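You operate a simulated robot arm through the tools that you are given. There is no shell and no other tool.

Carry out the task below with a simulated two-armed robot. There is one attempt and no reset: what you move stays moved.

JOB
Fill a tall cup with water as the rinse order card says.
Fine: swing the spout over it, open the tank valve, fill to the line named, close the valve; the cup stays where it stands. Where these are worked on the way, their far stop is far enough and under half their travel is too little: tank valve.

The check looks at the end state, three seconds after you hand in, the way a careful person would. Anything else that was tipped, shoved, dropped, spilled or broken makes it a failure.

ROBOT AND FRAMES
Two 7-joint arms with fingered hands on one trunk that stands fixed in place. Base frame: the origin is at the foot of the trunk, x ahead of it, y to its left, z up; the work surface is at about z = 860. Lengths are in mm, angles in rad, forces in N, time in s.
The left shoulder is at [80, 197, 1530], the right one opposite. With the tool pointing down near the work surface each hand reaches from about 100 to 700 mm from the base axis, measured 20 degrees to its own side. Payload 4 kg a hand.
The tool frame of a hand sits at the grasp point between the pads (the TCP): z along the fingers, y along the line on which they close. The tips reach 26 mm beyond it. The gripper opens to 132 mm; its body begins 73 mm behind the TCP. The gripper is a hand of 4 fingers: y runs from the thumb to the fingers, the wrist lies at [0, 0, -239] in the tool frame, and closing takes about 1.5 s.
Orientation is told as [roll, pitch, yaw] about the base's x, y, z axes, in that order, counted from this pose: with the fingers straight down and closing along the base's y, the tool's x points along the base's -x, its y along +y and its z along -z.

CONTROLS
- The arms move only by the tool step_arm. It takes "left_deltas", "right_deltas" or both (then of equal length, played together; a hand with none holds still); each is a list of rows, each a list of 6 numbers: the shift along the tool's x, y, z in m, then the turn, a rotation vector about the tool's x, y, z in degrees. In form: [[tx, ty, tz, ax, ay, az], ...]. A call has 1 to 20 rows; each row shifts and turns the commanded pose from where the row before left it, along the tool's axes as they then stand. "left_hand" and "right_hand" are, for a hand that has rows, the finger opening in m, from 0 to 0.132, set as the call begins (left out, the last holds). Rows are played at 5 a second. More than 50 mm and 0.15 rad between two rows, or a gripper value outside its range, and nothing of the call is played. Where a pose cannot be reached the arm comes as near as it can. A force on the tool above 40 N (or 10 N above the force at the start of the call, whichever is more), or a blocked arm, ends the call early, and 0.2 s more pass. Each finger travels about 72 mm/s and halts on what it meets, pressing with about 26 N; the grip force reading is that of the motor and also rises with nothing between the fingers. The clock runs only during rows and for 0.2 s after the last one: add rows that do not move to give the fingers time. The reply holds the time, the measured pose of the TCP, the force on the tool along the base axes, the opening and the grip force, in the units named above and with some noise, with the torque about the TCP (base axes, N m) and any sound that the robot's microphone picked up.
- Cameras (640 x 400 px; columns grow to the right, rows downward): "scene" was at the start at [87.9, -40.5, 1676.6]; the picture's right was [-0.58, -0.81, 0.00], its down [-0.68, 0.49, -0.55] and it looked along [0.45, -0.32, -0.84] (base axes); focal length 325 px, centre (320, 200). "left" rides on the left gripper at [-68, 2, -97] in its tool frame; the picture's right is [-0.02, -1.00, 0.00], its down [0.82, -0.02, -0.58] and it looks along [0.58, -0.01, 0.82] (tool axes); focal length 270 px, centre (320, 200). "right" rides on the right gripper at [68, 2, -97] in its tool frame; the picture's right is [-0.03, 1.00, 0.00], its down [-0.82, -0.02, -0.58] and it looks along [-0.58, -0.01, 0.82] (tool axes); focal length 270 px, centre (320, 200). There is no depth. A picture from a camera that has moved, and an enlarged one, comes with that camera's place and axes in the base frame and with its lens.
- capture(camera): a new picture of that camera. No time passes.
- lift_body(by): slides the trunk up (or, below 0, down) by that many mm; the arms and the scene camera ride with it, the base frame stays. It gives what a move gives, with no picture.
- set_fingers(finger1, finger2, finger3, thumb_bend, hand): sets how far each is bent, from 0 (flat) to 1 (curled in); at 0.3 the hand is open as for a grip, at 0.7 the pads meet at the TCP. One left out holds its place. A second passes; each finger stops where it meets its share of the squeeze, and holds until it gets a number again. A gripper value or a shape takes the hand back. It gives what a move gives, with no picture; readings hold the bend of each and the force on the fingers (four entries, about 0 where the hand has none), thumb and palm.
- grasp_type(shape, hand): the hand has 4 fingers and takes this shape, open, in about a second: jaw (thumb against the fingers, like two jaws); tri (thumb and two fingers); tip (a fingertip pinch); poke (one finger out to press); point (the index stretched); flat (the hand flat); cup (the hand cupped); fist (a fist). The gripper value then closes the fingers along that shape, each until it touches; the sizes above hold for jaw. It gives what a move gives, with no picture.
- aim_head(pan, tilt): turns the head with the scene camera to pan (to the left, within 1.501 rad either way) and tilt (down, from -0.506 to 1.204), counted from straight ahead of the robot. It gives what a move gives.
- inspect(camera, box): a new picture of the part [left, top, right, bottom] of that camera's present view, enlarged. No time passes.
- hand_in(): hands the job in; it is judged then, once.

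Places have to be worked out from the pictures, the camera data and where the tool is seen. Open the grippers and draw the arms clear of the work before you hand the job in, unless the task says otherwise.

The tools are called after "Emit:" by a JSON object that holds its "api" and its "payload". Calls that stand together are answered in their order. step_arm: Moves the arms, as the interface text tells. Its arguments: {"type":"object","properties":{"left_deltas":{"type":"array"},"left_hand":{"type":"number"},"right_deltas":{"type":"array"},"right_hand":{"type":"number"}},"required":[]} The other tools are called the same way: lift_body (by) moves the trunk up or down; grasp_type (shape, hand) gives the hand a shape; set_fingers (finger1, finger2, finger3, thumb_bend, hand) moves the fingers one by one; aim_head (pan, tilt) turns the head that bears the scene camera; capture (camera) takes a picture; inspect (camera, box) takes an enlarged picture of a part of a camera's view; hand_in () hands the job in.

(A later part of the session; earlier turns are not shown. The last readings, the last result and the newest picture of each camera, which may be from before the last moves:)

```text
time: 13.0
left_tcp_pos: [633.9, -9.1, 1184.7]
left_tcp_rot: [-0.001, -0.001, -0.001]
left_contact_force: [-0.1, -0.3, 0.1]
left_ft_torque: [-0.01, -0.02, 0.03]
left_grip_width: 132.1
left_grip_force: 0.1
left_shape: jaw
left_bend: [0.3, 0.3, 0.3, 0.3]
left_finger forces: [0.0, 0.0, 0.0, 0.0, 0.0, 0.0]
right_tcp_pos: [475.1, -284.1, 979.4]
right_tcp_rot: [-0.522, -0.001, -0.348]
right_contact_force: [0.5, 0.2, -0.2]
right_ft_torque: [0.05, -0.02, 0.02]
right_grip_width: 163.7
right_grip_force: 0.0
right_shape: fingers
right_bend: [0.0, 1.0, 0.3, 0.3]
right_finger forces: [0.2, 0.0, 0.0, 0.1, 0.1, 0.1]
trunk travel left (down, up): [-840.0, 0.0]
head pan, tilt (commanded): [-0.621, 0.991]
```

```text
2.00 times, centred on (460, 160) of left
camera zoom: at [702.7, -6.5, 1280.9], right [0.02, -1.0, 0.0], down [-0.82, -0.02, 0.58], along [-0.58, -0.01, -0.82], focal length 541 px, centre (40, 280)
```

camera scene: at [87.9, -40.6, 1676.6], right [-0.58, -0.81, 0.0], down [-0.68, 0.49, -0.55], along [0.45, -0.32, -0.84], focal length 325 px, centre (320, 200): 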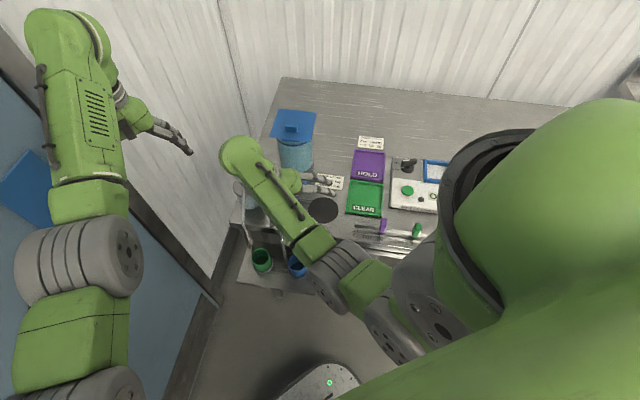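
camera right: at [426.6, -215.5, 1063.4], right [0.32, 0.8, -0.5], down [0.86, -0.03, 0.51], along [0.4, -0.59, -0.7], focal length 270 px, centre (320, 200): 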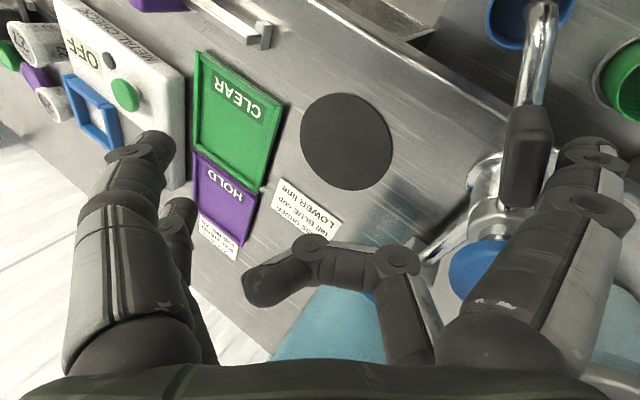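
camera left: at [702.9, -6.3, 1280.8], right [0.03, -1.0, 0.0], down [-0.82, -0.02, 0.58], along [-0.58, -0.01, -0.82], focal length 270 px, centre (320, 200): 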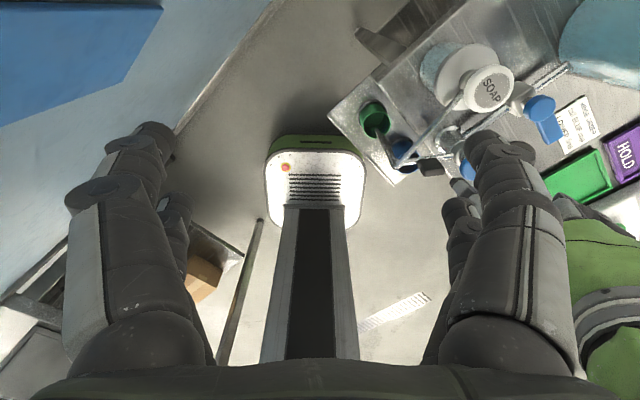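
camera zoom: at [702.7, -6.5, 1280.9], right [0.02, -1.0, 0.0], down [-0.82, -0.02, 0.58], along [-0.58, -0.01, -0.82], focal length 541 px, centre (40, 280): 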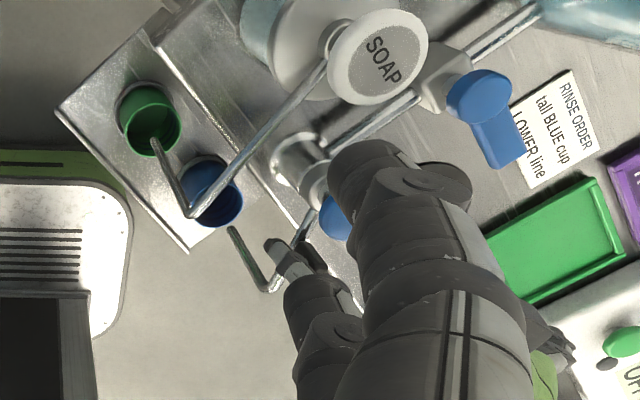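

The spout tip now triangulates to about (435, -202), over the blue cup's centre (434, -205). I'll back finger1 off the paddle a few mm and lift away before checking alignment from several cameras.

Emit:
{"api": "step_arm", "payload": {"right_deltas": [[0.002, 0.0049, -0.0028, 0, 0, 0], [0.001, 0.0025, -0.0014, 0, 0, 0], [0, -0.015, -0.026, 0, 0, 0], [0, -0.015, -0.026, 0, 0, 0], [0, -0.015, -0.026, 0, 0, 0], [0, -0.01, -0.0173, 0, 0, 0], [0, 0, 0, 0, 0, 0]]}}

Emit:
{"api": "capture", "payload": {"camera": "right"}}

Emit:
{"api": "inspect", "payload": {"camera": "left", "box": [380, 60, 540, 260]}}

Emit:
{"api": "capture", "payload": {"camera": "scene"}}

```text
time: 14.6
left_tcp_pos: [635.1, -8.4, 1183.3]
left_tcp_rot: [0.0, 0.001, -0.001]
left_contact_force: [0.6, 1.0, 0.2]
left_ft_torque: [0.03, -0.01, -0.01]
left_grip_width: 132.0
left_grip_force: 0.1
left_shape: jaw
left_bend: [0.3, 0.3, 0.3, 0.3]
left_finger forces: [0.0, 0.0, 0.1, 0.0, 0.2, 0.0]
right_tcp_pos: [474.0, -275.8, 1090.9]
right_tcp_rot: [-0.524, 0.001, -0.35]
right_contact_force: [-0.6, 0.2, -0.2]
right_ft_torque: [-0.02, -0.04, 0.03]
right_grip_width: 163.9
right_grip_force: 0.1
right_shape: fingers
right_bend: [0.0, 1.0, 0.3, 0.3]
right_finger forces: [0.1, 0.0, 0.0, 0.0, 0.0, 0.0]
trunk travel left (down, up): [-840.0, 0.0]
head pan, tilt (commanded): [-0.621, 0.991]
```

```text
taken
camera right: at [426.1, -205.7, 1174.0], right [0.32, 0.8, -0.5], down [0.86, -0.02, 0.51], along [0.4, -0.59, -0.7], focal length 270 px, centre (320, 200)
```

right: 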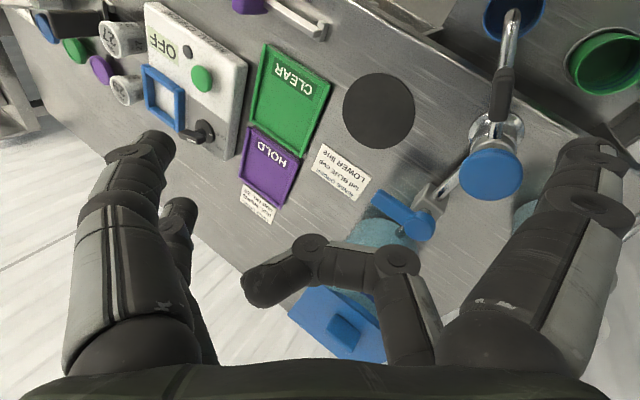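

```text
2.00 times, centred on (460, 160) of left
camera zoom: at [703.0, -6.5, 1280.8], right [0.02, -1.0, 0.0], down [-0.82, -0.02, 0.58], along [-0.58, -0.01, -0.82], focal length 541 px, centre (40, 280)
```

zoom: 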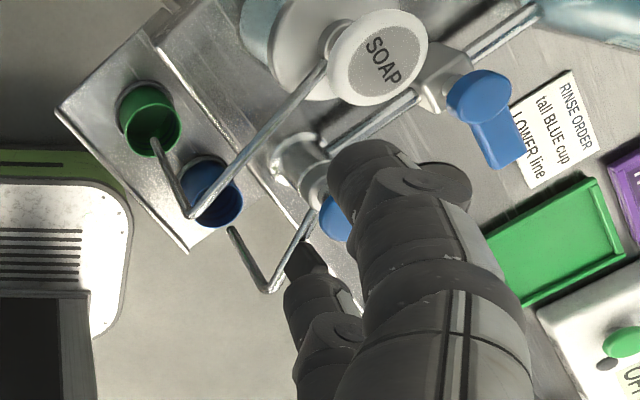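

```text
taken
camera scene: at [88.3, -40.6, 1676.6], right [-0.58, -0.81, 0.0], down [-0.68, 0.49, -0.55], along [0.45, -0.32, -0.84], focal length 325 px, centre (320, 200)
```

scene: 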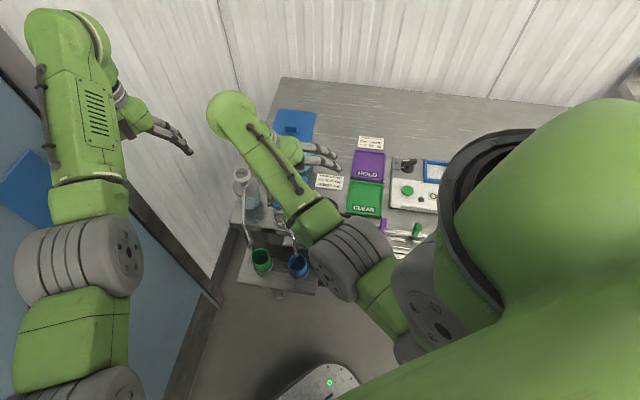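

The spout stayed in place. I'll zoom in on the cup and spout tip from scene and right cameras.

Emit:
{"api": "inspect", "payload": {"camera": "scene", "box": [250, 225, 346, 285]}}

Emit:
{"api": "inspect", "payload": {"camera": "right", "box": [440, 0, 600, 100]}}

```text
6.67 times, centred on (298, 255) of scene
camera zoom: at [88.3, -40.6, 1676.6], right [-0.58, -0.81, 0.0], down [-0.68, 0.49, -0.55], along [0.45, -0.32, -0.84], focal length 2166 px, centre (467, -167)
```

zoom: 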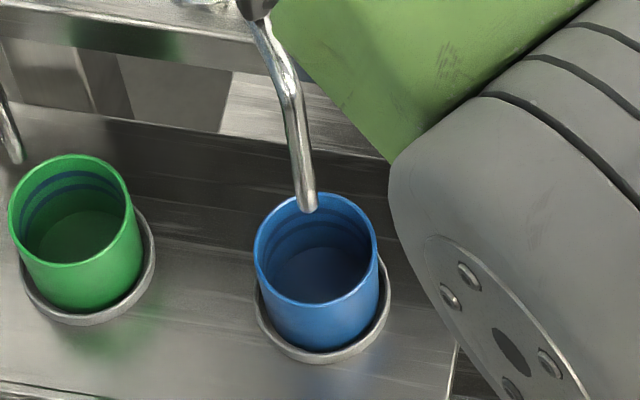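

```text
4.00 times, centred on (520, 50) of right
camera zoom: at [426.1, -205.7, 1174.0], right [0.32, 0.8, -0.5], down [0.86, -0.02, 0.51], along [0.4, -0.59, -0.7], focal length 1081 px, centre (-480, 800)
```

zoom: 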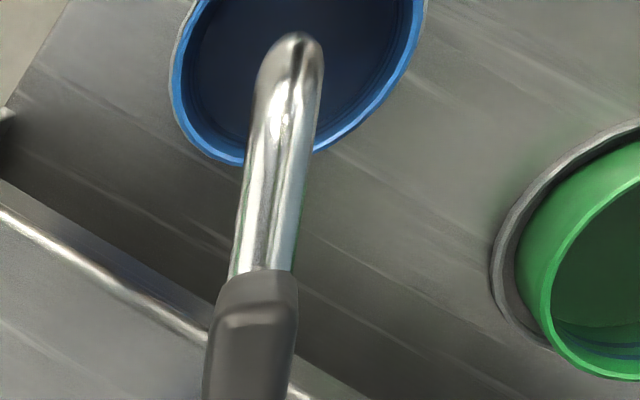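

Alignment is good (within a few mm). Now a tighter look at the lines inside the blue cup.

Emit:
{"api": "inspect", "payload": {"camera": "scene", "box": [280, 245, 316, 275]}}

Emit:
{"api": "inspect", "payload": {"camera": "scene", "box": [244, 240, 280, 270]}}

Emit:
{"api": "inspect", "payload": {"camera": "left", "box": [440, 120, 500, 180]}}

```text
13.33 times, centred on (298, 260) of scene
camera zoom: at [88.3, -40.6, 1676.6], right [-0.58, -0.81, 0.0], down [-0.68, 0.49, -0.55], along [0.45, -0.32, -0.84], focal length 4332 px, centre (613, -600)
```

zoom: 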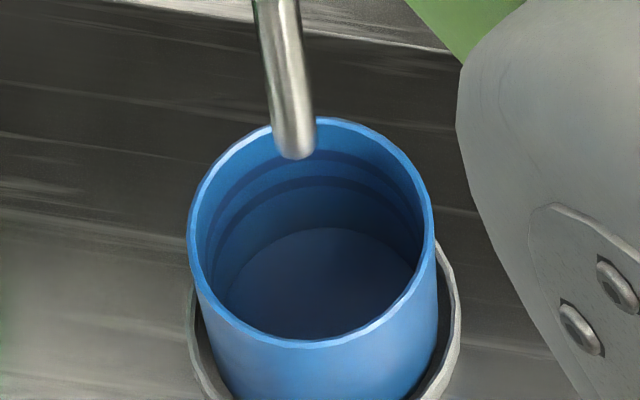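

```text
13.33 times, centred on (262, 255) of scene
camera zoom: at [88.3, -40.6, 1676.6], right [-0.58, -0.81, 0.0], down [-0.68, 0.49, -0.55], along [0.45, -0.32, -0.84], focal length 4332 px, centre (1093, -533)
```

zoom: 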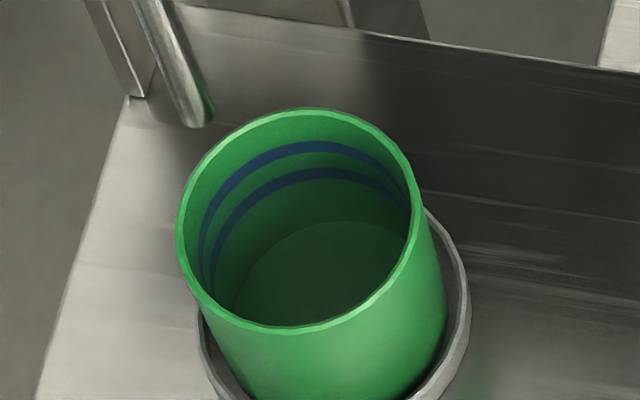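

```text
6.67 times, centred on (470, 150) of left
camera zoom: at [703.0, -6.5, 1280.8], right [0.02, -1.0, 0.0], down [-0.82, -0.02, 0.58], along [-0.58, -0.01, -0.82], focal length 1802 px, centre (-680, 533)
```

zoom: 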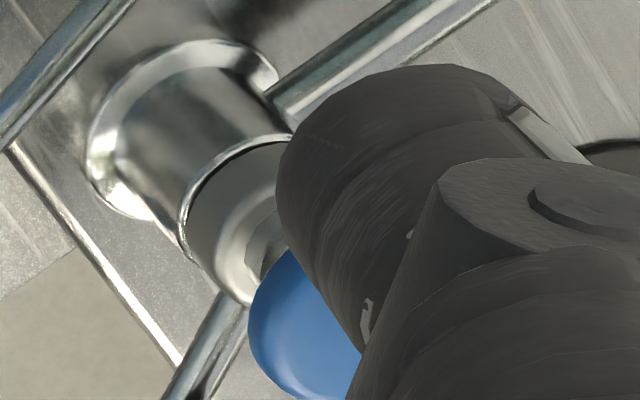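

The two lines inside the blue cup are clearly visible, so I can gauge the level there. Next is the valve lever: I return the right hand to the jaw shape to straddle the lever, in the air here.

Emit:
{"api": "grasp_type", "payload": {"shape": "jaw", "hand": "right"}}

```text
time: 15.5
left_tcp_pos: [634.3, -8.2, 1184.3]
left_tcp_rot: [-0.001, -0.002, 0.0]
left_contact_force: [0.1, 0.5, 0.0]
left_ft_torque: [0.0, -0.01, 0.02]
left_grip_width: 131.8
left_grip_force: 0.2
left_shape: jaw
left_bend: [0.3, 0.3, 0.3, 0.3]
left_finger forces: [0.1, 0.0, 0.0, 0.1, 0.1, 0.1]
right_tcp_pos: [473.4, -274.1, 1089.9]
right_tcp_rot: [-0.523, 0.0, -0.349]
right_contact_force: [-0.5, -0.7, 0.6]
right_ft_torque: [0.0, -0.03, 0.01]
right_grip_width: 131.9
right_grip_force: 0.0
right_shape: jaw
right_bend: [0.3, 0.3, 0.3, 0.3]
right_finger forces: [0.0, 0.1, 0.0, 0.0, 0.0, 0.1]
trunk travel left (down, up): [-840.0, 0.0]
head pan, tilt (commanded): [-0.621, 0.991]
```

The hand is in jaw shape. I'll un-roll it, move out to about (560, -300, 1085), close to a 60 mm opening, yaw to +45° and lean 15° away from the tank lid, staying above the lid's height.

Emit:
{"api": "step_arm", "payload": {"right_deltas": [[0, 0, 0, -7.5, 0, 0], [0, 0, 0, -7.5, 0, 0], [0, 0, 0, -7.5, 0, 0], [0, 0, 0, -7.5, 0, 0], [-0.0297, 0.0023, 0.002, 0, 0, 0], [-0.0297, 0.0023, 0.002, 0, 0, 0], [-0.0297, 0.0023, 0.002, 0, 0, 0], [0, 0, 0, 0, 0, -8.125], [0, 0, 0, 0, 0, -8.125], [0, 0, 0, 0, 0, -8.125], [0, 0, 0, 0, 0, -8.125], [0, 0, 0, 0, 0, -8.125], [0, 0, 0, 0, 0, -8.125], [0, 0, 0, 0, 0, -8.125], [0, 0, 0, 0, 0, -8.125], [0, 0, 0, 7.5, 0, 0], [0, 0, 0, 7.5, 0, 0], [0, 0, 0, 0, 0, 0]], "right_hand": 0.06}}

Emit:
{"api": "capture", "payload": {"camera": "right"}}

Emit:
{"api": "capture", "payload": {"camera": "scene"}}

Emit:
{"api": "capture", "payload": {"camera": "left"}}

```text
time: 19.3
left_tcp_pos: [634.7, -8.5, 1184.6]
left_tcp_rot: [-0.002, 0.002, 0.001]
left_contact_force: [0.3, 0.6, -0.6]
left_ft_torque: [0.02, 0.02, -0.01]
left_grip_width: 131.8
left_grip_force: 0.0
left_shape: jaw
left_bend: [0.3, 0.3, 0.3, 0.3]
left_finger forces: [0.1, 0.0, 0.0, 0.1, 0.0, 0.1]
right_tcp_pos: [560.8, -299.7, 1084.0]
right_tcp_rot: [-0.263, 0.001, 0.785]
right_contact_force: [0.9, -0.1, -0.2]
right_ft_torque: [0.03, 0.01, 0.01]
right_grip_width: 60.2
right_grip_force: 0.0
right_shape: jaw
right_bend: [0.73, 0.73, 0.73, 0.7]
right_finger forces: [0.0, 0.0, 0.0, 0.0, 0.0, 0.0]
trunk travel left (down, up): [-840.0, 0.0]
head pan, tilt (commanded): [-0.621, 0.991]
```

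```text
taken
camera right: at [493.3, -329.6, 1176.6], right [-0.66, 0.7, -0.26], down [0.49, 0.67, 0.56], along [0.57, 0.25, -0.78], focal length 270 px, centre (320, 200)
```

right: 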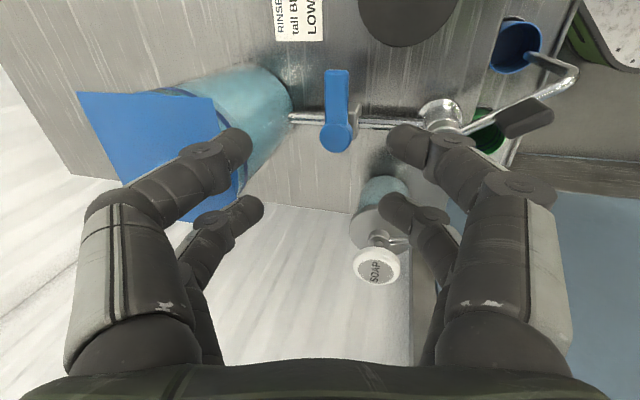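

```text
taken
camera scene: at [88.3, -40.8, 1676.6], right [-0.58, -0.81, 0.0], down [-0.68, 0.49, -0.55], along [0.44, -0.32, -0.84], focal length 325 px, centre (320, 200)
```

scene: 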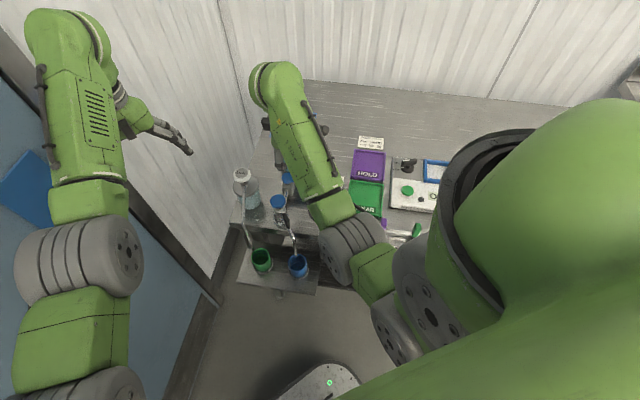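

```text
taken
camera left: at [703.0, -6.7, 1280.8], right [0.02, -1.0, 0.0], down [-0.82, -0.02, 0.58], along [-0.58, -0.01, -0.82], focal length 270 px, centre (320, 200)
```

left: 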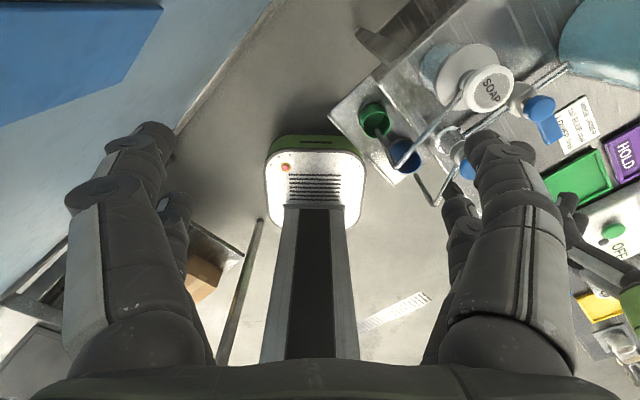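

The lever shows upright and centred between the fingers in the right camera: pivot ≈ (605, -296), lever end ≈ (562, -336). I'll go to (574, -326) and descend to z ≈ 1004, then check.

Emit:
{"api": "step_arm", "payload": {"right_deltas": [[0.00302, -0.00202, 0.02813, 0, 0, 0], [0.00302, -0.00202, 0.02813, 0, 0, 0], [0.00302, -0.00202, 0.02813, 0, 0, 0], [0, 0, 0, 0, 0, 0]]}}

Emit:
{"api": "capture", "payload": {"camera": "right"}}

Emit:
{"api": "capture", "payload": {"camera": "scene"}}

Emit:
{"api": "inspect", "payload": {"camera": "left", "box": [440, 40, 640, 240]}}

```text
time: 20.3
left_tcp_pos: [633.7, -8.2, 1184.5]
left_tcp_rot: [-0.001, 0.001, 0.001]
left_contact_force: [0.0, -0.3, 0.2]
left_ft_torque: [-0.01, 0.0, 0.0]
left_grip_width: 131.8
left_grip_force: 0.1
left_shape: jaw
left_bend: [0.3, 0.3, 0.3, 0.3]
left_finger forces: [0.1, 0.0, 0.0, 0.0, 0.0, 0.0]
right_tcp_pos: [573.1, -322.0, 1003.1]
right_tcp_rot: [-0.263, -0.001, 0.784]
right_contact_force: [-0.5, -0.2, -1.0]
right_ft_torque: [0.03, 0.02, 0.0]
right_grip_width: 60.6
right_grip_force: 0.0
right_shape: jaw
right_bend: [0.73, 0.73, 0.73, 0.7]
right_finger forces: [0.0, 0.0, 0.0, 0.0, 0.0, 0.0]
trunk travel left (down, up): [-840.0, 0.0]
head pan, tilt (commanded): [-0.621, 0.991]
```

```text
taken
camera right: at [505.8, -352.0, 1095.7], right [-0.66, 0.7, -0.26], down [0.49, 0.67, 0.56], along [0.57, 0.25, -0.78], focal length 270 px, centre (320, 200)
```

right: 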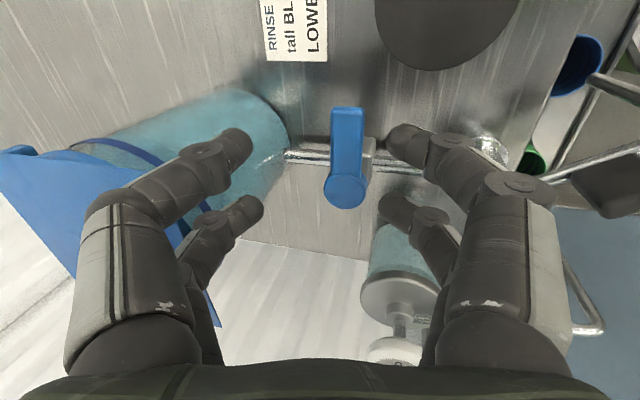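

```text
taken
camera scene: at [87.8, -40.3, 1676.6], right [-0.58, -0.81, 0.0], down [-0.68, 0.49, -0.55], along [0.45, -0.32, -0.84], focal length 325 px, centre (320, 200)
```

scene: 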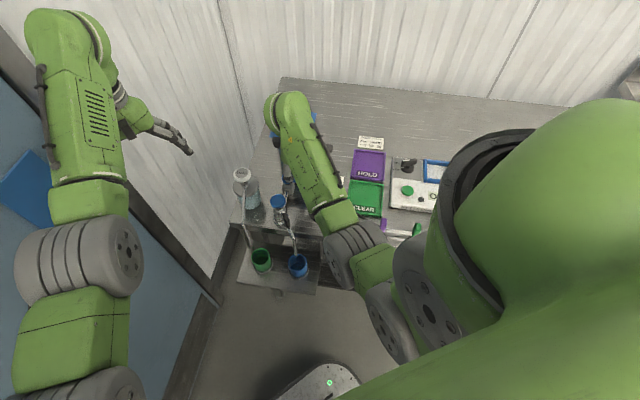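

```text
2.00 times, centred on (540, 140) of left
camera zoom: at [702.7, -6.3, 1281.0], right [0.02, -1.0, 0.0], down [-0.82, -0.02, 0.58], along [-0.58, -0.01, -0.82], focal length 541 px, centre (-120, 320)
```

zoom: 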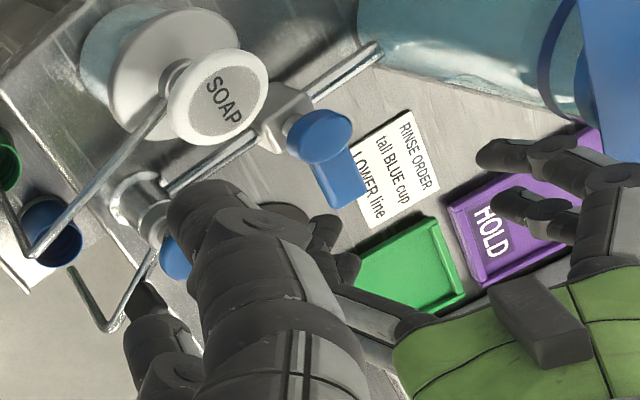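

Before descending further I want to verify clearance between the thumb-side knuckles and the tank lid, so I zoom in there.

Emit:
{"api": "inspect", "payload": {"camera": "right", "box": [0, 120, 320, 340]}}

Emit:
{"api": "inspect", "payload": {"camera": "scene", "box": [240, 80, 360, 160]}}

Emit:
{"api": "inspect", "payload": {"camera": "left", "box": [520, 0, 640, 160]}}

```text
1.82 times, centred on (160, 230) of right
camera zoom: at [505.8, -352.0, 1095.7], right [-0.66, 0.7, -0.26], down [0.49, 0.67, 0.56], along [0.57, 0.25, -0.78], focal length 491 px, centre (611, 146)
```

zoom: 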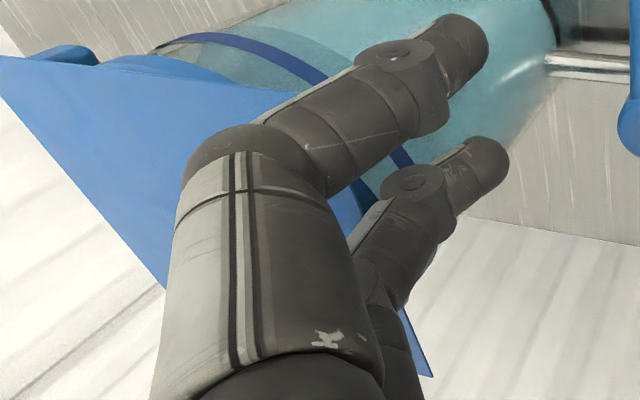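

```text
5.00 times, centred on (300, 120) of scene
camera zoom: at [87.8, -40.3, 1676.6], right [-0.58, -0.81, 0.0], down [-0.68, 0.49, -0.55], along [0.45, -0.32, -0.84], focal length 1625 px, centre (420, 600)
```

zoom: 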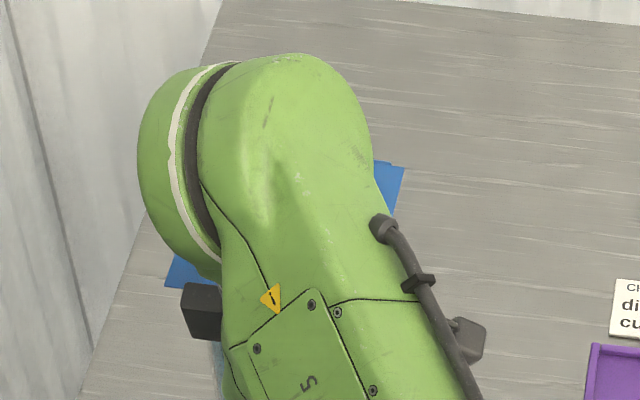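

```text
2.50 times, centred on (580, 80) of left
camera zoom: at [702.7, -6.3, 1281.0], right [0.02, -1.0, 0.0], down [-0.82, -0.02, 0.58], along [-0.58, -0.01, -0.82], focal length 676 px, centre (-330, 500)
```

zoom: 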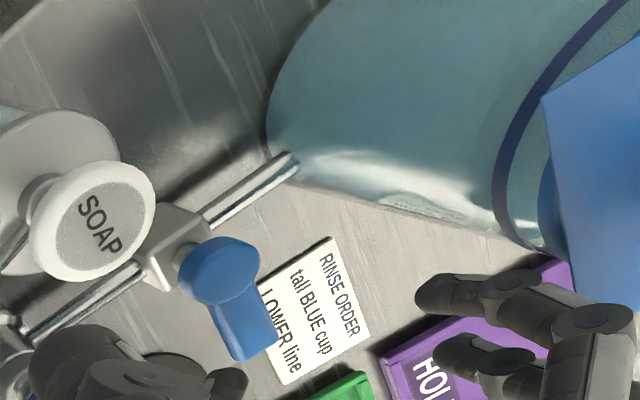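

The lid's front edge lies about 163 mm ahead of the post and the knuckles reach about 148 mm, so there's roughly 15 mm margin. I'll lean 5° more for safety and descend 65 mm toward (575, -324).

Emit:
{"api": "step_arm", "payload": {"right_deltas": [[0, 0, 0, 5, 0, 0], [0, 0.00675, 0.0207, 0, 0, 0], [0, 0.00675, 0.0207, 0, 0, 0], [0, 0.00675, 0.0207, 0, 0, 0], [0, 0, 0, 0, 0, 0]]}}

Emit:
{"api": "capture", "payload": {"camera": "right"}}

Emit:
{"api": "inspect", "payload": {"camera": "left", "box": [440, 40, 640, 240]}}

```text
time: 21.5
left_tcp_pos: [635.0, -8.6, 1184.7]
left_tcp_rot: [-0.001, -0.001, 0.001]
left_contact_force: [0.1, 0.0, -0.1]
left_ft_torque: [-0.01, 0.0, 0.0]
left_grip_width: 131.8
left_grip_force: 0.1
left_shape: jaw
left_bend: [0.3, 0.3, 0.3, 0.3]
left_finger forces: [0.0, 0.1, 0.1, 0.1, 0.0, 0.0]
right_tcp_pos: [575.5, -328.2, 938.6]
right_tcp_rot: [-0.35, -0.001, 0.782]
right_contact_force: [0.4, 0.2, -0.3]
right_ft_torque: [0.0, 0.01, 0.0]
right_grip_width: 60.4
right_grip_force: 0.0
right_shape: jaw
right_bend: [0.73, 0.73, 0.73, 0.7]
right_finger forces: [0.0, 0.0, 0.0, 0.0, 0.0, 0.1]
trunk travel left (down, up): [-840.0, 0.0]
head pan, tilt (commanded): [-0.621, 0.991]
```

```text
taken
camera right: at [501.1, -352.5, 1029.2], right [-0.65, 0.68, -0.34], down [0.45, 0.7, 0.55], along [0.62, 0.2, -0.76], focal length 270 px, centre (320, 200)
```

right: 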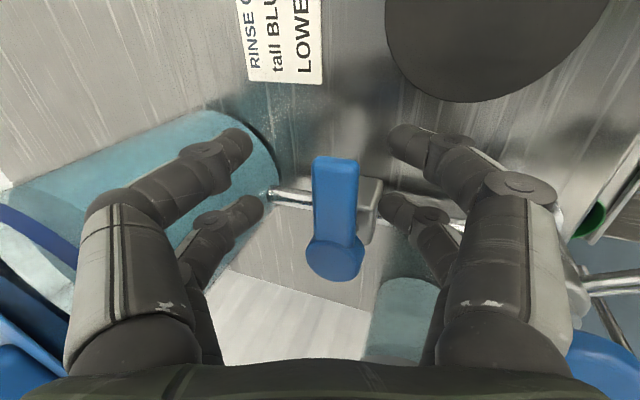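

```text
2.00 times, centred on (540, 140) of left
camera zoom: at [702.4, -6.3, 1281.1], right [0.03, -1.0, 0.0], down [-0.82, -0.02, 0.58], along [-0.58, -0.01, -0.82], focal length 541 px, centre (-120, 320)
```

zoom: 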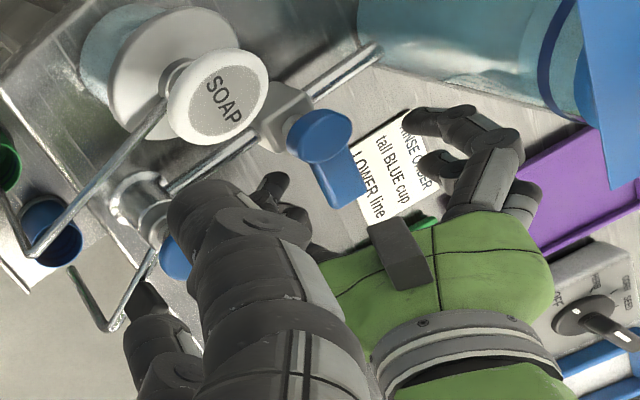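

The lever is between the fingers, but with all four fingers the outer pair would later hit the post cap. A better way is to pinch with thumb + finger1 only, further in, with the other two curled away; so I rise 45 mm and reshape the hand.

Emit:
{"api": "step_arm", "payload": {"right_deltas": [[0, -0.0077, -0.02115, 0, 0, 0], [0, -0.0077, -0.02115, 0, 0, 0], [0, 0, 0, 0, 0, 0]]}}

Emit:
{"api": "set_fingers", "payload": {"hand": "right", "finger1": 0.54, "finger2": 1.0, "finger3": 1.0, "thumb_bend": 0.54}}

Emit:
{"api": "capture", "payload": {"camera": "right"}}

Emit:
{"api": "inspect", "payload": {"camera": "left", "box": [440, 40, 640, 240]}}

```text
time: 22.3
left_tcp_pos: [635.1, -9.6, 1182.9]
left_tcp_rot: [0.0, 0.001, 0.0]
left_contact_force: [0.7, -0.2, -0.2]
left_ft_torque: [-0.02, 0.02, -0.03]
left_grip_width: 131.8
left_grip_force: 0.1
left_shape: jaw
left_bend: [0.3, 0.3, 0.3, 0.3]
left_finger forces: [0.0, 0.0, 0.1, 0.0, 0.0, 0.0]
right_tcp_pos: [575.7, -326.9, 984.1]
right_tcp_rot: [-0.349, -0.002, 0.785]
right_contact_force: [-0.1, 0.1, 0.0]
right_ft_torque: [0.0, 0.02, 0.01]
right_grip_width: 60.5
right_grip_force: 0.1
right_shape: jaw
right_bend: [0.73, 0.73, 0.73, 0.7]
right_finger forces: [0.0, 0.0, 0.0, 0.0, 0.0, 0.0]
trunk travel left (down, up): [-840.0, 0.0]
head pan, tilt (commanded): [-0.621, 0.991]
```

```text
time: 23.3
left_tcp_pos: [635.4, -9.2, 1183.2]
left_tcp_rot: [0.0, -0.001, 0.0]
left_contact_force: [-0.7, -0.2, -0.8]
left_ft_torque: [-0.01, 0.0, 0.0]
left_grip_width: 132.0
left_grip_force: 0.0
left_shape: jaw
left_bend: [0.3, 0.3, 0.3, 0.3]
left_finger forces: [0.0, 0.0, 0.0, 0.1, 0.0, 0.0]
right_tcp_pos: [576.6, -325.9, 982.7]
right_tcp_rot: [-0.35, 0.0, 0.785]
right_contact_force: [0.1, 0.3, -0.6]
right_ft_torque: [0.04, 0.02, -0.01]
right_grip_width: 51.6
right_grip_force: 0.0
right_shape: fingers
right_bend: [0.54, 0.9, 0.9, 0.54]
right_finger forces: [0.0, 0.0, 0.1, 0.0, 0.0, 0.0]
trunk travel left (down, up): [-840.0, 0.0]
head pan, tilt (commanded): [-0.621, 0.991]
```

```text
taken
camera right: at [502.4, -351.3, 1073.5], right [-0.65, 0.68, -0.34], down [0.45, 0.7, 0.55], along [0.62, 0.2, -0.76], focal length 270 px, centre (320, 200)
```

right: 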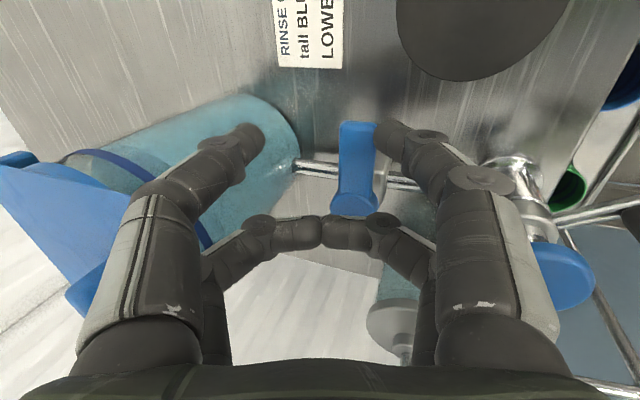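

```text
2.00 times, centred on (540, 140) of left
camera zoom: at [702.8, -6.5, 1280.9], right [0.02, -1.0, 0.0], down [-0.82, -0.02, 0.58], along [-0.58, -0.01, -0.82], focal length 541 px, centre (-120, 320)
```

zoom: 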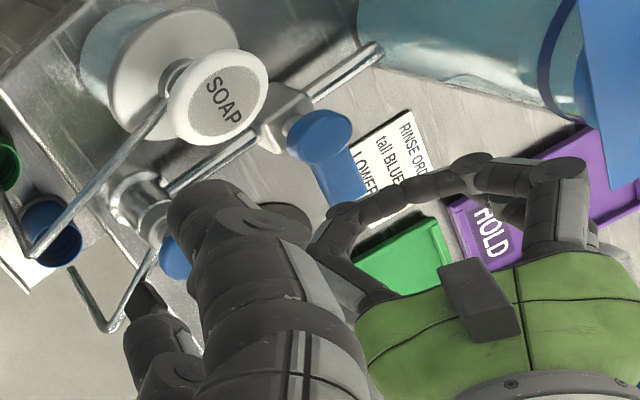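

Finger2 and finger3 met as an arch that would land on the lever, so instead I'll pinch with all four in jaw shape, but shallower (TCP z ≈ 933) and about 39 mm from the pivot, which clears the valve body and the post. Opening to 55 mm first (not fully, to stay clear of the lid), then descending.

Emit:
{"api": "step_arm", "payload": {"right_deltas": [[0, 0, 0, 0, 0, 0], [0, 0, 0, 0, 0, 0], [0, 0, 0, 0, 0, 0], [0, 0, 0, 0, 0, 0], [0, 0, 0, 0, 0, 0], [0, 0, 0, 0, 0, 0]], "right_hand": 0.055}}

Emit:
{"api": "capture", "payload": {"camera": "right"}}

```text
time: 24.7
left_tcp_pos: [634.8, -8.7, 1182.5]
left_tcp_rot: [0.0, 0.001, 0.0]
left_contact_force: [-0.7, 0.5, 0.6]
left_ft_torque: [0.0, -0.01, 0.02]
left_grip_width: 131.8
left_grip_force: 0.1
left_shape: jaw
left_bend: [0.3, 0.3, 0.3, 0.3]
left_finger forces: [0.0, 0.0, 0.0, 0.0, 0.1, 0.1]
right_tcp_pos: [576.6, -326.7, 983.8]
right_tcp_rot: [-0.349, -0.001, 0.784]
right_contact_force: [-0.3, 0.1, 0.0]
right_ft_torque: [0.06, 0.0, -0.01]
right_grip_width: 54.5
right_grip_force: 0.0
right_shape: jaw
right_bend: [0.73, 0.73, 0.73, 0.7]
right_finger forces: [0.0, 0.0, 0.1, 0.1, 0.0, 0.1]
trunk travel left (down, up): [-840.0, 0.0]
head pan, tilt (commanded): [-0.621, 0.991]
```

```text
taken
camera right: at [502.3, -351.3, 1073.5], right [-0.65, 0.68, -0.34], down [0.45, 0.7, 0.55], along [0.62, 0.2, -0.76], focal length 270 px, centre (320, 200)
```

right: 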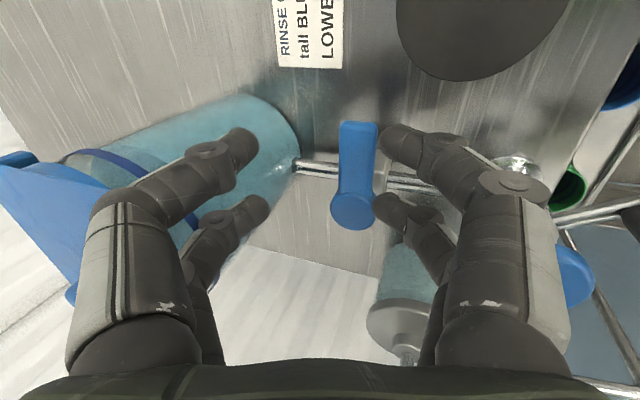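

Opened to 55 mm with the lever visible between the fingers. Now I descend 50 mm onto it with a small inward shift.

Emit:
{"api": "step_arm", "payload": {"right_deltas": [[-0.00127, 0.0068, 0.01537, 0, 0, 0], [-0.00127, 0.0068, 0.01537, 0, 0, 0], [-0.00127, 0.0068, 0.01537, 0, 0, 0], [0, 0, 0, 0, 0, 0]]}}

Emit:
{"api": "capture", "payload": {"camera": "right"}}

Emit:
{"api": "capture", "payload": {"camera": "scene"}}

Emit:
{"api": "inspect", "payload": {"camera": "left", "box": [460, 40, 640, 200]}}

```text
time: 25.7
left_tcp_pos: [634.6, -8.7, 1184.2]
left_tcp_rot: [0.0, 0.001, 0.001]
left_contact_force: [0.8, 1.0, -0.5]
left_ft_torque: [0.0, 0.02, 0.02]
left_grip_width: 131.9
left_grip_force: 0.1
left_shape: jaw
left_bend: [0.3, 0.3, 0.3, 0.3]
left_finger forces: [0.1, 0.0, 0.0, 0.0, 0.0, 0.0]
right_tcp_pos: [576.6, -322.1, 931.6]
right_tcp_rot: [-0.349, -0.001, 0.786]
right_contact_force: [0.0, -0.6, 0.4]
right_ft_torque: [0.0, -0.01, -0.02]
right_grip_width: 54.7
right_grip_force: 0.0
right_shape: jaw
right_bend: [0.73, 0.73, 0.73, 0.7]
right_finger forces: [0.1, 0.0, 0.0, 0.1, 0.1, 0.0]
trunk travel left (down, up): [-840.0, 0.0]
head pan, tilt (commanded): [-0.621, 0.991]
```

```text
taken
camera right: at [502.5, -346.2, 1022.2], right [-0.65, 0.68, -0.34], down [0.45, 0.7, 0.55], along [0.62, 0.2, -0.76], focal length 270 px, centre (320, 200)
```

right: 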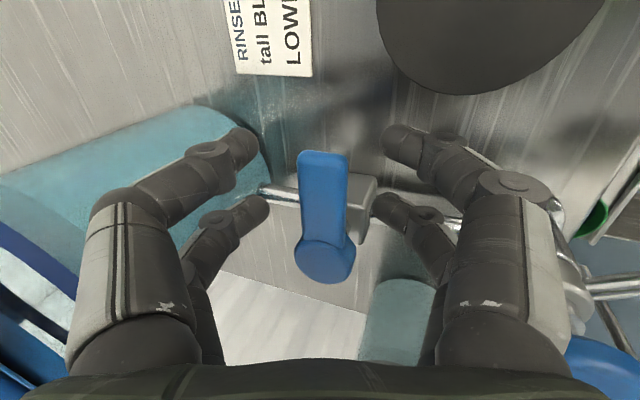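

```text
taken
camera scene: at [88.0, -40.5, 1676.6], right [-0.58, -0.81, 0.0], down [-0.68, 0.49, -0.55], along [0.45, -0.32, -0.84], focal length 325 px, centre (320, 200)
```

scene: 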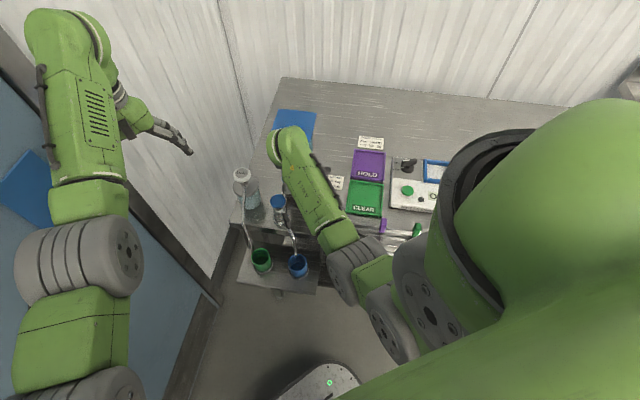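

```text
2.50 times, centred on (550, 120) of left
camera zoom: at [702.8, -6.5, 1280.9], right [0.02, -1.0, 0.0], down [-0.82, -0.02, 0.58], along [-0.58, -0.01, -0.82], focal length 676 px, centre (-255, 400)
```

zoom: 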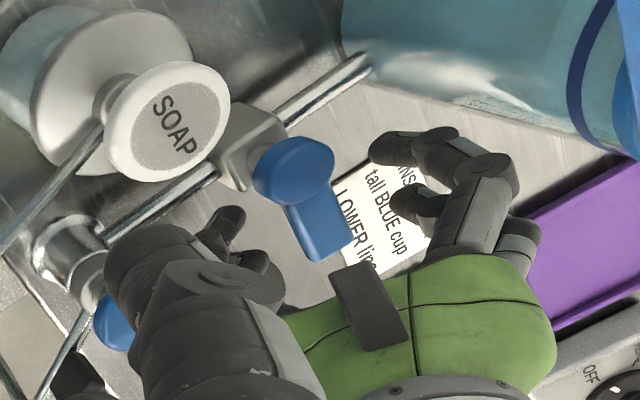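

The lever is centred between both finger pairs. I'll close the jaw on it.

Emit:
{"api": "step_arm", "payload": {"right_deltas": [[0, 0, 0, 0, 0, 0], [0, 0, 0, 0, 0, 0], [0, 0, 0, 0, 0, 0], [0, 0, 0, 0, 0, 0], [0, 0, 0, 0, 0, 0], [0, 0, 0, 0, 0, 0]], "right_hand": 0.01}}

Emit:
{"api": "capture", "payload": {"camera": "right"}}

Emit:
{"api": "inspect", "payload": {"camera": "left", "box": [460, 40, 640, 200]}}

```text
time: 27.1
left_tcp_pos: [635.0, -8.7, 1182.6]
left_tcp_rot: [0.001, 0.001, 0.0]
left_contact_force: [-0.6, 0.3, 0.5]
left_ft_torque: [-0.01, -0.02, 0.05]
left_grip_width: 131.8
left_grip_force: 0.0
left_shape: jaw
left_bend: [0.3, 0.3, 0.3, 0.3]
left_finger forces: [0.0, 0.0, 0.1, 0.0, 0.0, 0.0]
right_tcp_pos: [575.1, -321.9, 931.7]
right_tcp_rot: [-0.349, 0.0, 0.783]
right_contact_force: [-0.8, -0.2, -0.2]
right_ft_torque: [0.04, 0.04, 0.02]
right_grip_width: 10.2
right_grip_force: 0.1
right_shape: jaw
right_bend: [0.71, 0.71, 0.71, 0.7]
right_finger forces: [0.0, 0.2, 0.1, 0.0, 0.0, 0.1]
trunk travel left (down, up): [-840.0, 0.0]
head pan, tilt (commanded): [-0.621, 0.991]
```

```text
taken
camera right: at [502.4, -346.3, 1022.4], right [-0.65, 0.68, -0.34], down [0.45, 0.7, 0.55], along [0.62, 0.2, -0.76], focal length 270 px, centre (320, 200)
```

right: 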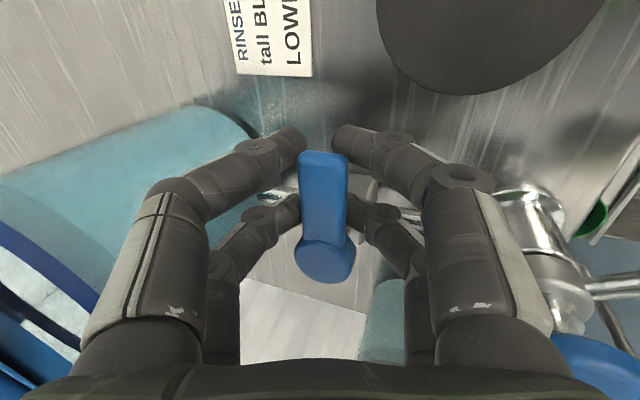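

```text
2.50 times, centred on (550, 120) of left
camera zoom: at [702.7, -6.5, 1280.9], right [0.03, -1.0, 0.0], down [-0.82, -0.02, 0.58], along [-0.58, -0.01, -0.82], focal length 676 px, centre (-255, 400)
```

zoom: 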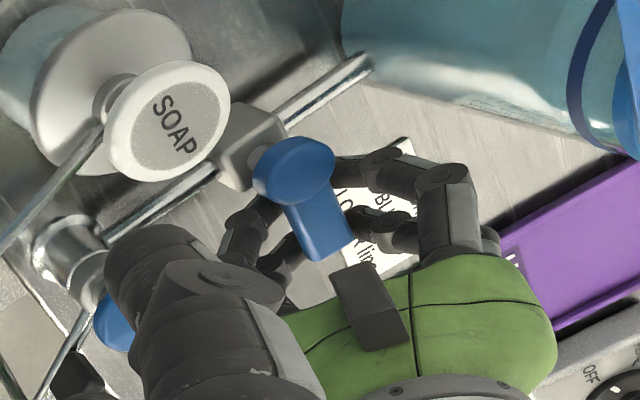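

The grip reads 10 mm with no force, so the fingers may have closed under or short of the lever. I'll zoom in before doing anything.

Emit:
{"api": "inspect", "payload": {"camera": "right", "box": [240, 100, 400, 300]}}

Emit:
{"api": "inspect", "payload": {"camera": "left", "box": [530, 70, 630, 150]}}

Emit:
{"api": "inspect", "payload": {"camera": "scene", "box": [250, 130, 350, 220]}}

```text
2.00 times, centred on (320, 200) of right
camera zoom: at [502.4, -346.3, 1022.4], right [-0.65, 0.68, -0.34], down [0.45, 0.7, 0.55], along [0.62, 0.2, -0.76], focal length 541 px, centre (320, 200)
```

zoom: 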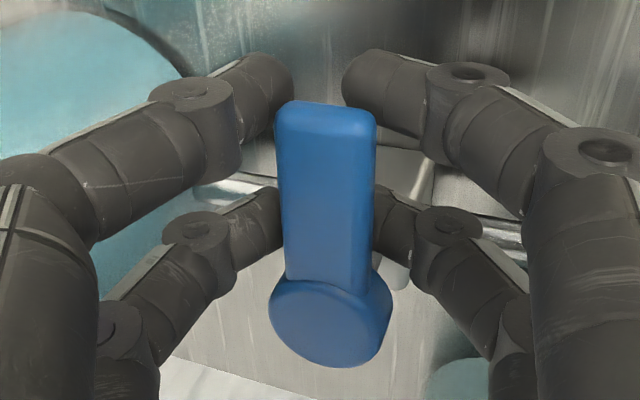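

```text
5.00 times, centred on (580, 110) of left
camera zoom: at [702.7, -6.5, 1280.9], right [0.03, -1.0, 0.0], down [-0.82, -0.02, 0.58], along [-0.58, -0.01, -0.82], focal length 1351 px, centre (-980, 650)
```

zoom: 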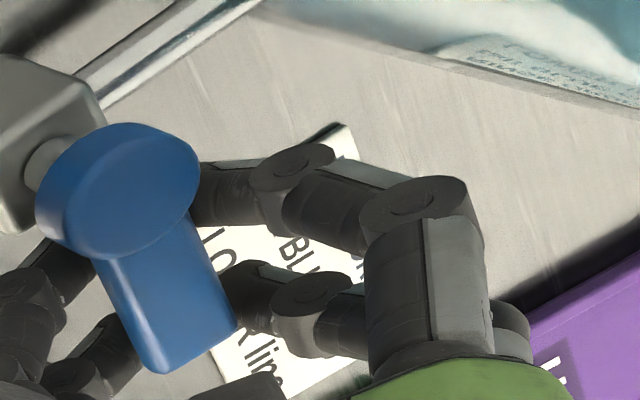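

```text
4.44 times, centred on (300, 175) of scene
camera zoom: at [87.9, -40.6, 1676.6], right [-0.58, -0.81, 0.0], down [-0.68, 0.49, -0.55], along [0.45, -0.32, -0.84], focal length 1444 px, centre (409, 311)
```

zoom: 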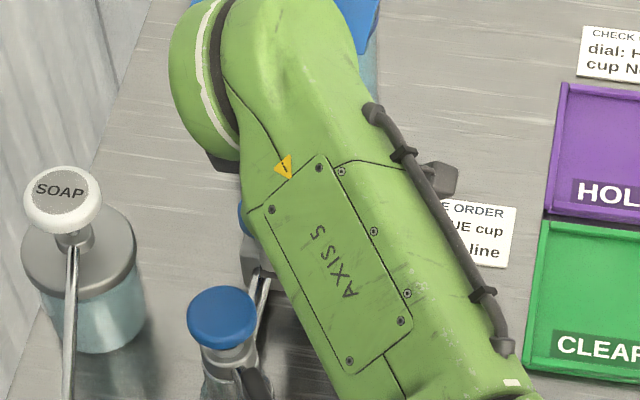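

The fingertips closed just beneath the lever: the distal pads sit about 18 mm below the TCP. I'll open again to 50 mm, rise 11 mm, move 5 mm toward the pivot, and close again.

Emit:
{"api": "step_arm", "payload": {"right_deltas": [[0, 0, 0, 0, 0, 0], [0, 0, 0, 0, 0, 0], [0, 0, 0, 0, 0, 0], [0, 0, 0, 0, 0, 0], [-0.0025, -0.0019, -0.0052, 0, 0, 0], [-0.0025, -0.0019, -0.0052, 0, 0, 0], [0, 0, 0, 0, 0, 0]], "right_hand": 0.05}}

Emit:
{"api": "step_arm", "payload": {"right_deltas": [[0, 0, 0, 0, 0, 0], [0, 0, 0, 0, 0, 0], [0, 0, 0, 0, 0, 0], [0, 0, 0, 0, 0, 0], [0, 0, 0, 0, 0, 0]], "right_hand": 0.005}}

Emit:
{"api": "inspect", "payload": {"camera": "right", "box": [240, 100, 400, 300]}}

Emit:
{"api": "inspect", "payload": {"camera": "left", "box": [530, 70, 630, 150]}}

```text
time: 28.7
left_tcp_pos: [634.2, -9.5, 1183.5]
left_tcp_rot: [0.002, 0.001, 0.001]
left_contact_force: [0.4, 0.5, 0.5]
left_ft_torque: [-0.02, 0.02, 0.0]
left_grip_width: 132.0
left_grip_force: 0.0
left_shape: jaw
left_bend: [0.3, 0.3, 0.3, 0.3]
left_finger forces: [0.0, 0.1, 0.0, 0.0, 0.0, 0.1]
right_tcp_pos: [579.8, -317.6, 944.5]
right_tcp_rot: [-0.35, 0.0, 0.783]
right_contact_force: [-0.1, -0.1, 0.3]
right_ft_torque: [0.01, 0.01, 0.02]
right_grip_width: 49.6
right_grip_force: 0.0
right_shape: jaw
right_bend: [0.73, 0.73, 0.73, 0.7]
right_finger forces: [0.0, 0.1, 0.0, 0.0, 0.1, 0.0]
trunk travel left (down, up): [-840.0, 0.0]
head pan, tilt (commanded): [-0.621, 0.991]
```

```text
time: 29.9
left_tcp_pos: [635.6, -9.6, 1183.7]
left_tcp_rot: [0.0, -0.001, -0.001]
left_contact_force: [-0.1, 0.6, 0.5]
left_ft_torque: [0.02, 0.0, -0.02]
left_grip_width: 132.1
left_grip_force: 0.1
left_shape: jaw
left_bend: [0.3, 0.3, 0.3, 0.3]
left_finger forces: [0.0, 0.0, 0.1, 0.0, 0.0, 0.1]
right_tcp_pos: [578.3, -318.4, 940.9]
right_tcp_rot: [-0.342, 0.001, 0.785]
right_contact_force: [-5.0, 2.1, -11.8]
right_ft_torque: [0.49, 0.01, 0.26]
right_grip_width: 10.8
right_grip_force: 25.7
right_shape: jaw
right_bend: [0.71, 0.72, 0.71, 0.71]
right_finger forces: [28.5, 32.3, 22.3, 0.1, 20.7, 0.0]
trunk travel left (down, up): [-840.0, 0.0]
head pan, tilt (commanded): [-0.621, 0.991]
```

```text
2.00 times, centred on (320, 200) of right
camera zoom: at [506.0, -342.7, 1032.1], right [-0.65, 0.68, -0.34], down [0.45, 0.7, 0.55], along [0.61, 0.2, -0.76], focal length 541 px, centre (320, 200)
```

zoom: 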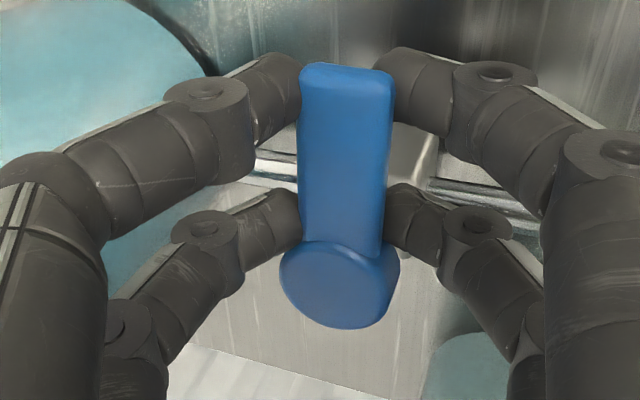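

```text
5.00 times, centred on (580, 110) of left
camera zoom: at [703.4, -7.0, 1280.4], right [0.02, -1.0, 0.0], down [-0.82, -0.02, 0.58], along [-0.58, -0.01, -0.82], focal length 1351 px, centre (-980, 650)
```

zoom: 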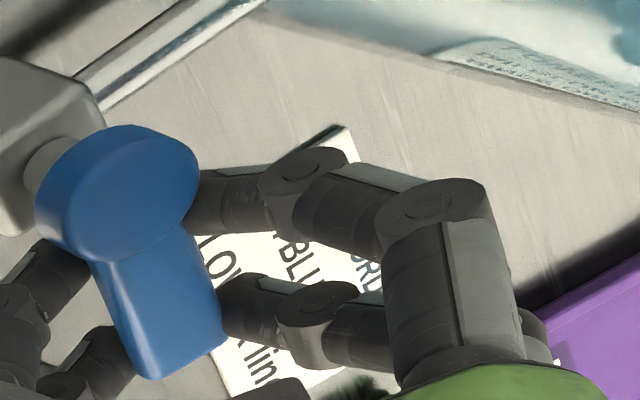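

Now the lever is gripped (about 25 N), but the fingers wedge at its lower edge (–12 N in z). I'll reopen, rise 6 mm, and close again for a cleaner grip.

Emit:
{"api": "step_arm", "payload": {"right_deltas": [[0, 0, 0, 0, 0, 0], [0, 0, 0, 0, 0, 0], [0, 0, 0, 0, 0, 0], [0, -0.0021, -0.0056, 0, 0, 0], [0, 0, 0, 0, 0, 0]], "right_hand": 0.05}}

Emit:
{"api": "step_arm", "payload": {"right_deltas": [[0, 0, 0, 0, 0, 0], [0, 0, 0, 0, 0, 0], [0, 0, 0, 0, 0, 0], [0, 0, 0, 0, 0, 0], [0, 0, 0, 0, 0, 0]], "right_hand": 0.008}}

Emit:
{"api": "inspect", "payload": {"camera": "right", "box": [240, 100, 400, 300]}}

Emit:
{"api": "inspect", "payload": {"camera": "left", "box": [530, 70, 630, 150]}}

```text
time: 31.1
left_tcp_pos: [634.7, -9.1, 1183.7]
left_tcp_rot: [0.001, 0.001, -0.002]
left_contact_force: [0.1, -0.5, 0.1]
left_ft_torque: [-0.02, -0.03, -0.01]
left_grip_width: 131.8
left_grip_force: 0.2
left_shape: jaw
left_bend: [0.3, 0.3, 0.3, 0.3]
left_finger forces: [0.0, 0.0, 0.0, 0.0, 0.0, 0.1]
right_tcp_pos: [580.3, -318.6, 949.9]
right_tcp_rot: [-0.348, 0.001, 0.786]
right_contact_force: [-0.1, -0.3, 0.1]
right_ft_torque: [0.0, 0.01, 0.02]
right_grip_width: 49.5
right_grip_force: 0.1
right_shape: jaw
right_bend: [0.73, 0.74, 0.74, 0.7]
right_finger forces: [0.1, 0.0, 0.2, 0.0, 0.0, 0.0]
trunk travel left (down, up): [-840.0, 0.0]
head pan, tilt (commanded): [-0.621, 0.991]
```

```text
time: 32.3
left_tcp_pos: [632.7, -6.9, 1185.2]
left_tcp_rot: [0.001, -0.002, 0.0]
left_contact_force: [-0.2, -0.1, 0.5]
left_ft_torque: [0.01, 0.0, 0.03]
left_grip_width: 132.0
left_grip_force: 0.1
left_shape: jaw
left_bend: [0.3, 0.3, 0.3, 0.3]
left_finger forces: [0.0, 0.1, 0.1, 0.0, 0.0, 0.0]
right_tcp_pos: [577.9, -316.0, 949.9]
right_tcp_rot: [-0.348, -0.002, 0.783]
right_contact_force: [-9.3, 8.4, 0.9]
right_ft_torque: [0.12, 0.03, 0.0]
right_grip_width: 10.9
right_grip_force: 26.4
right_shape: jaw
right_bend: [0.72, 0.72, 0.72, 0.71]
right_finger forces: [23.9, 24.0, 36.1, 0.0, 18.8, 0.0]
trunk travel left (down, up): [-840.0, 0.0]
head pan, tilt (commanded): [-0.621, 0.991]
```

```text
2.00 times, centred on (320, 200) of right
camera zoom: at [504.4, -340.6, 1041.7], right [-0.65, 0.68, -0.34], down [0.45, 0.7, 0.55], along [0.62, 0.2, -0.76], focal length 541 px, centre (320, 200)
```

zoom: 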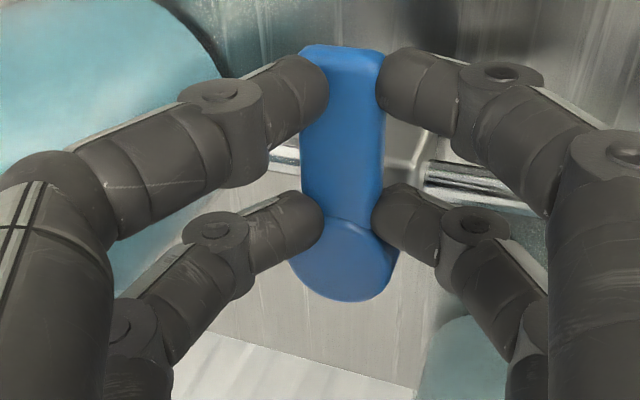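

```text
5.00 times, centred on (580, 110) of left
camera zoom: at [700.6, -4.6, 1282.2], right [0.03, -1.0, 0.0], down [-0.82, -0.02, 0.58], along [-0.58, -0.02, -0.82], focal length 1351 px, centre (-980, 650)
```

zoom: 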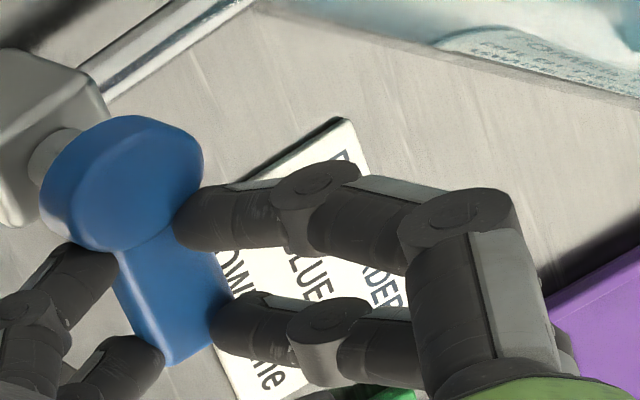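

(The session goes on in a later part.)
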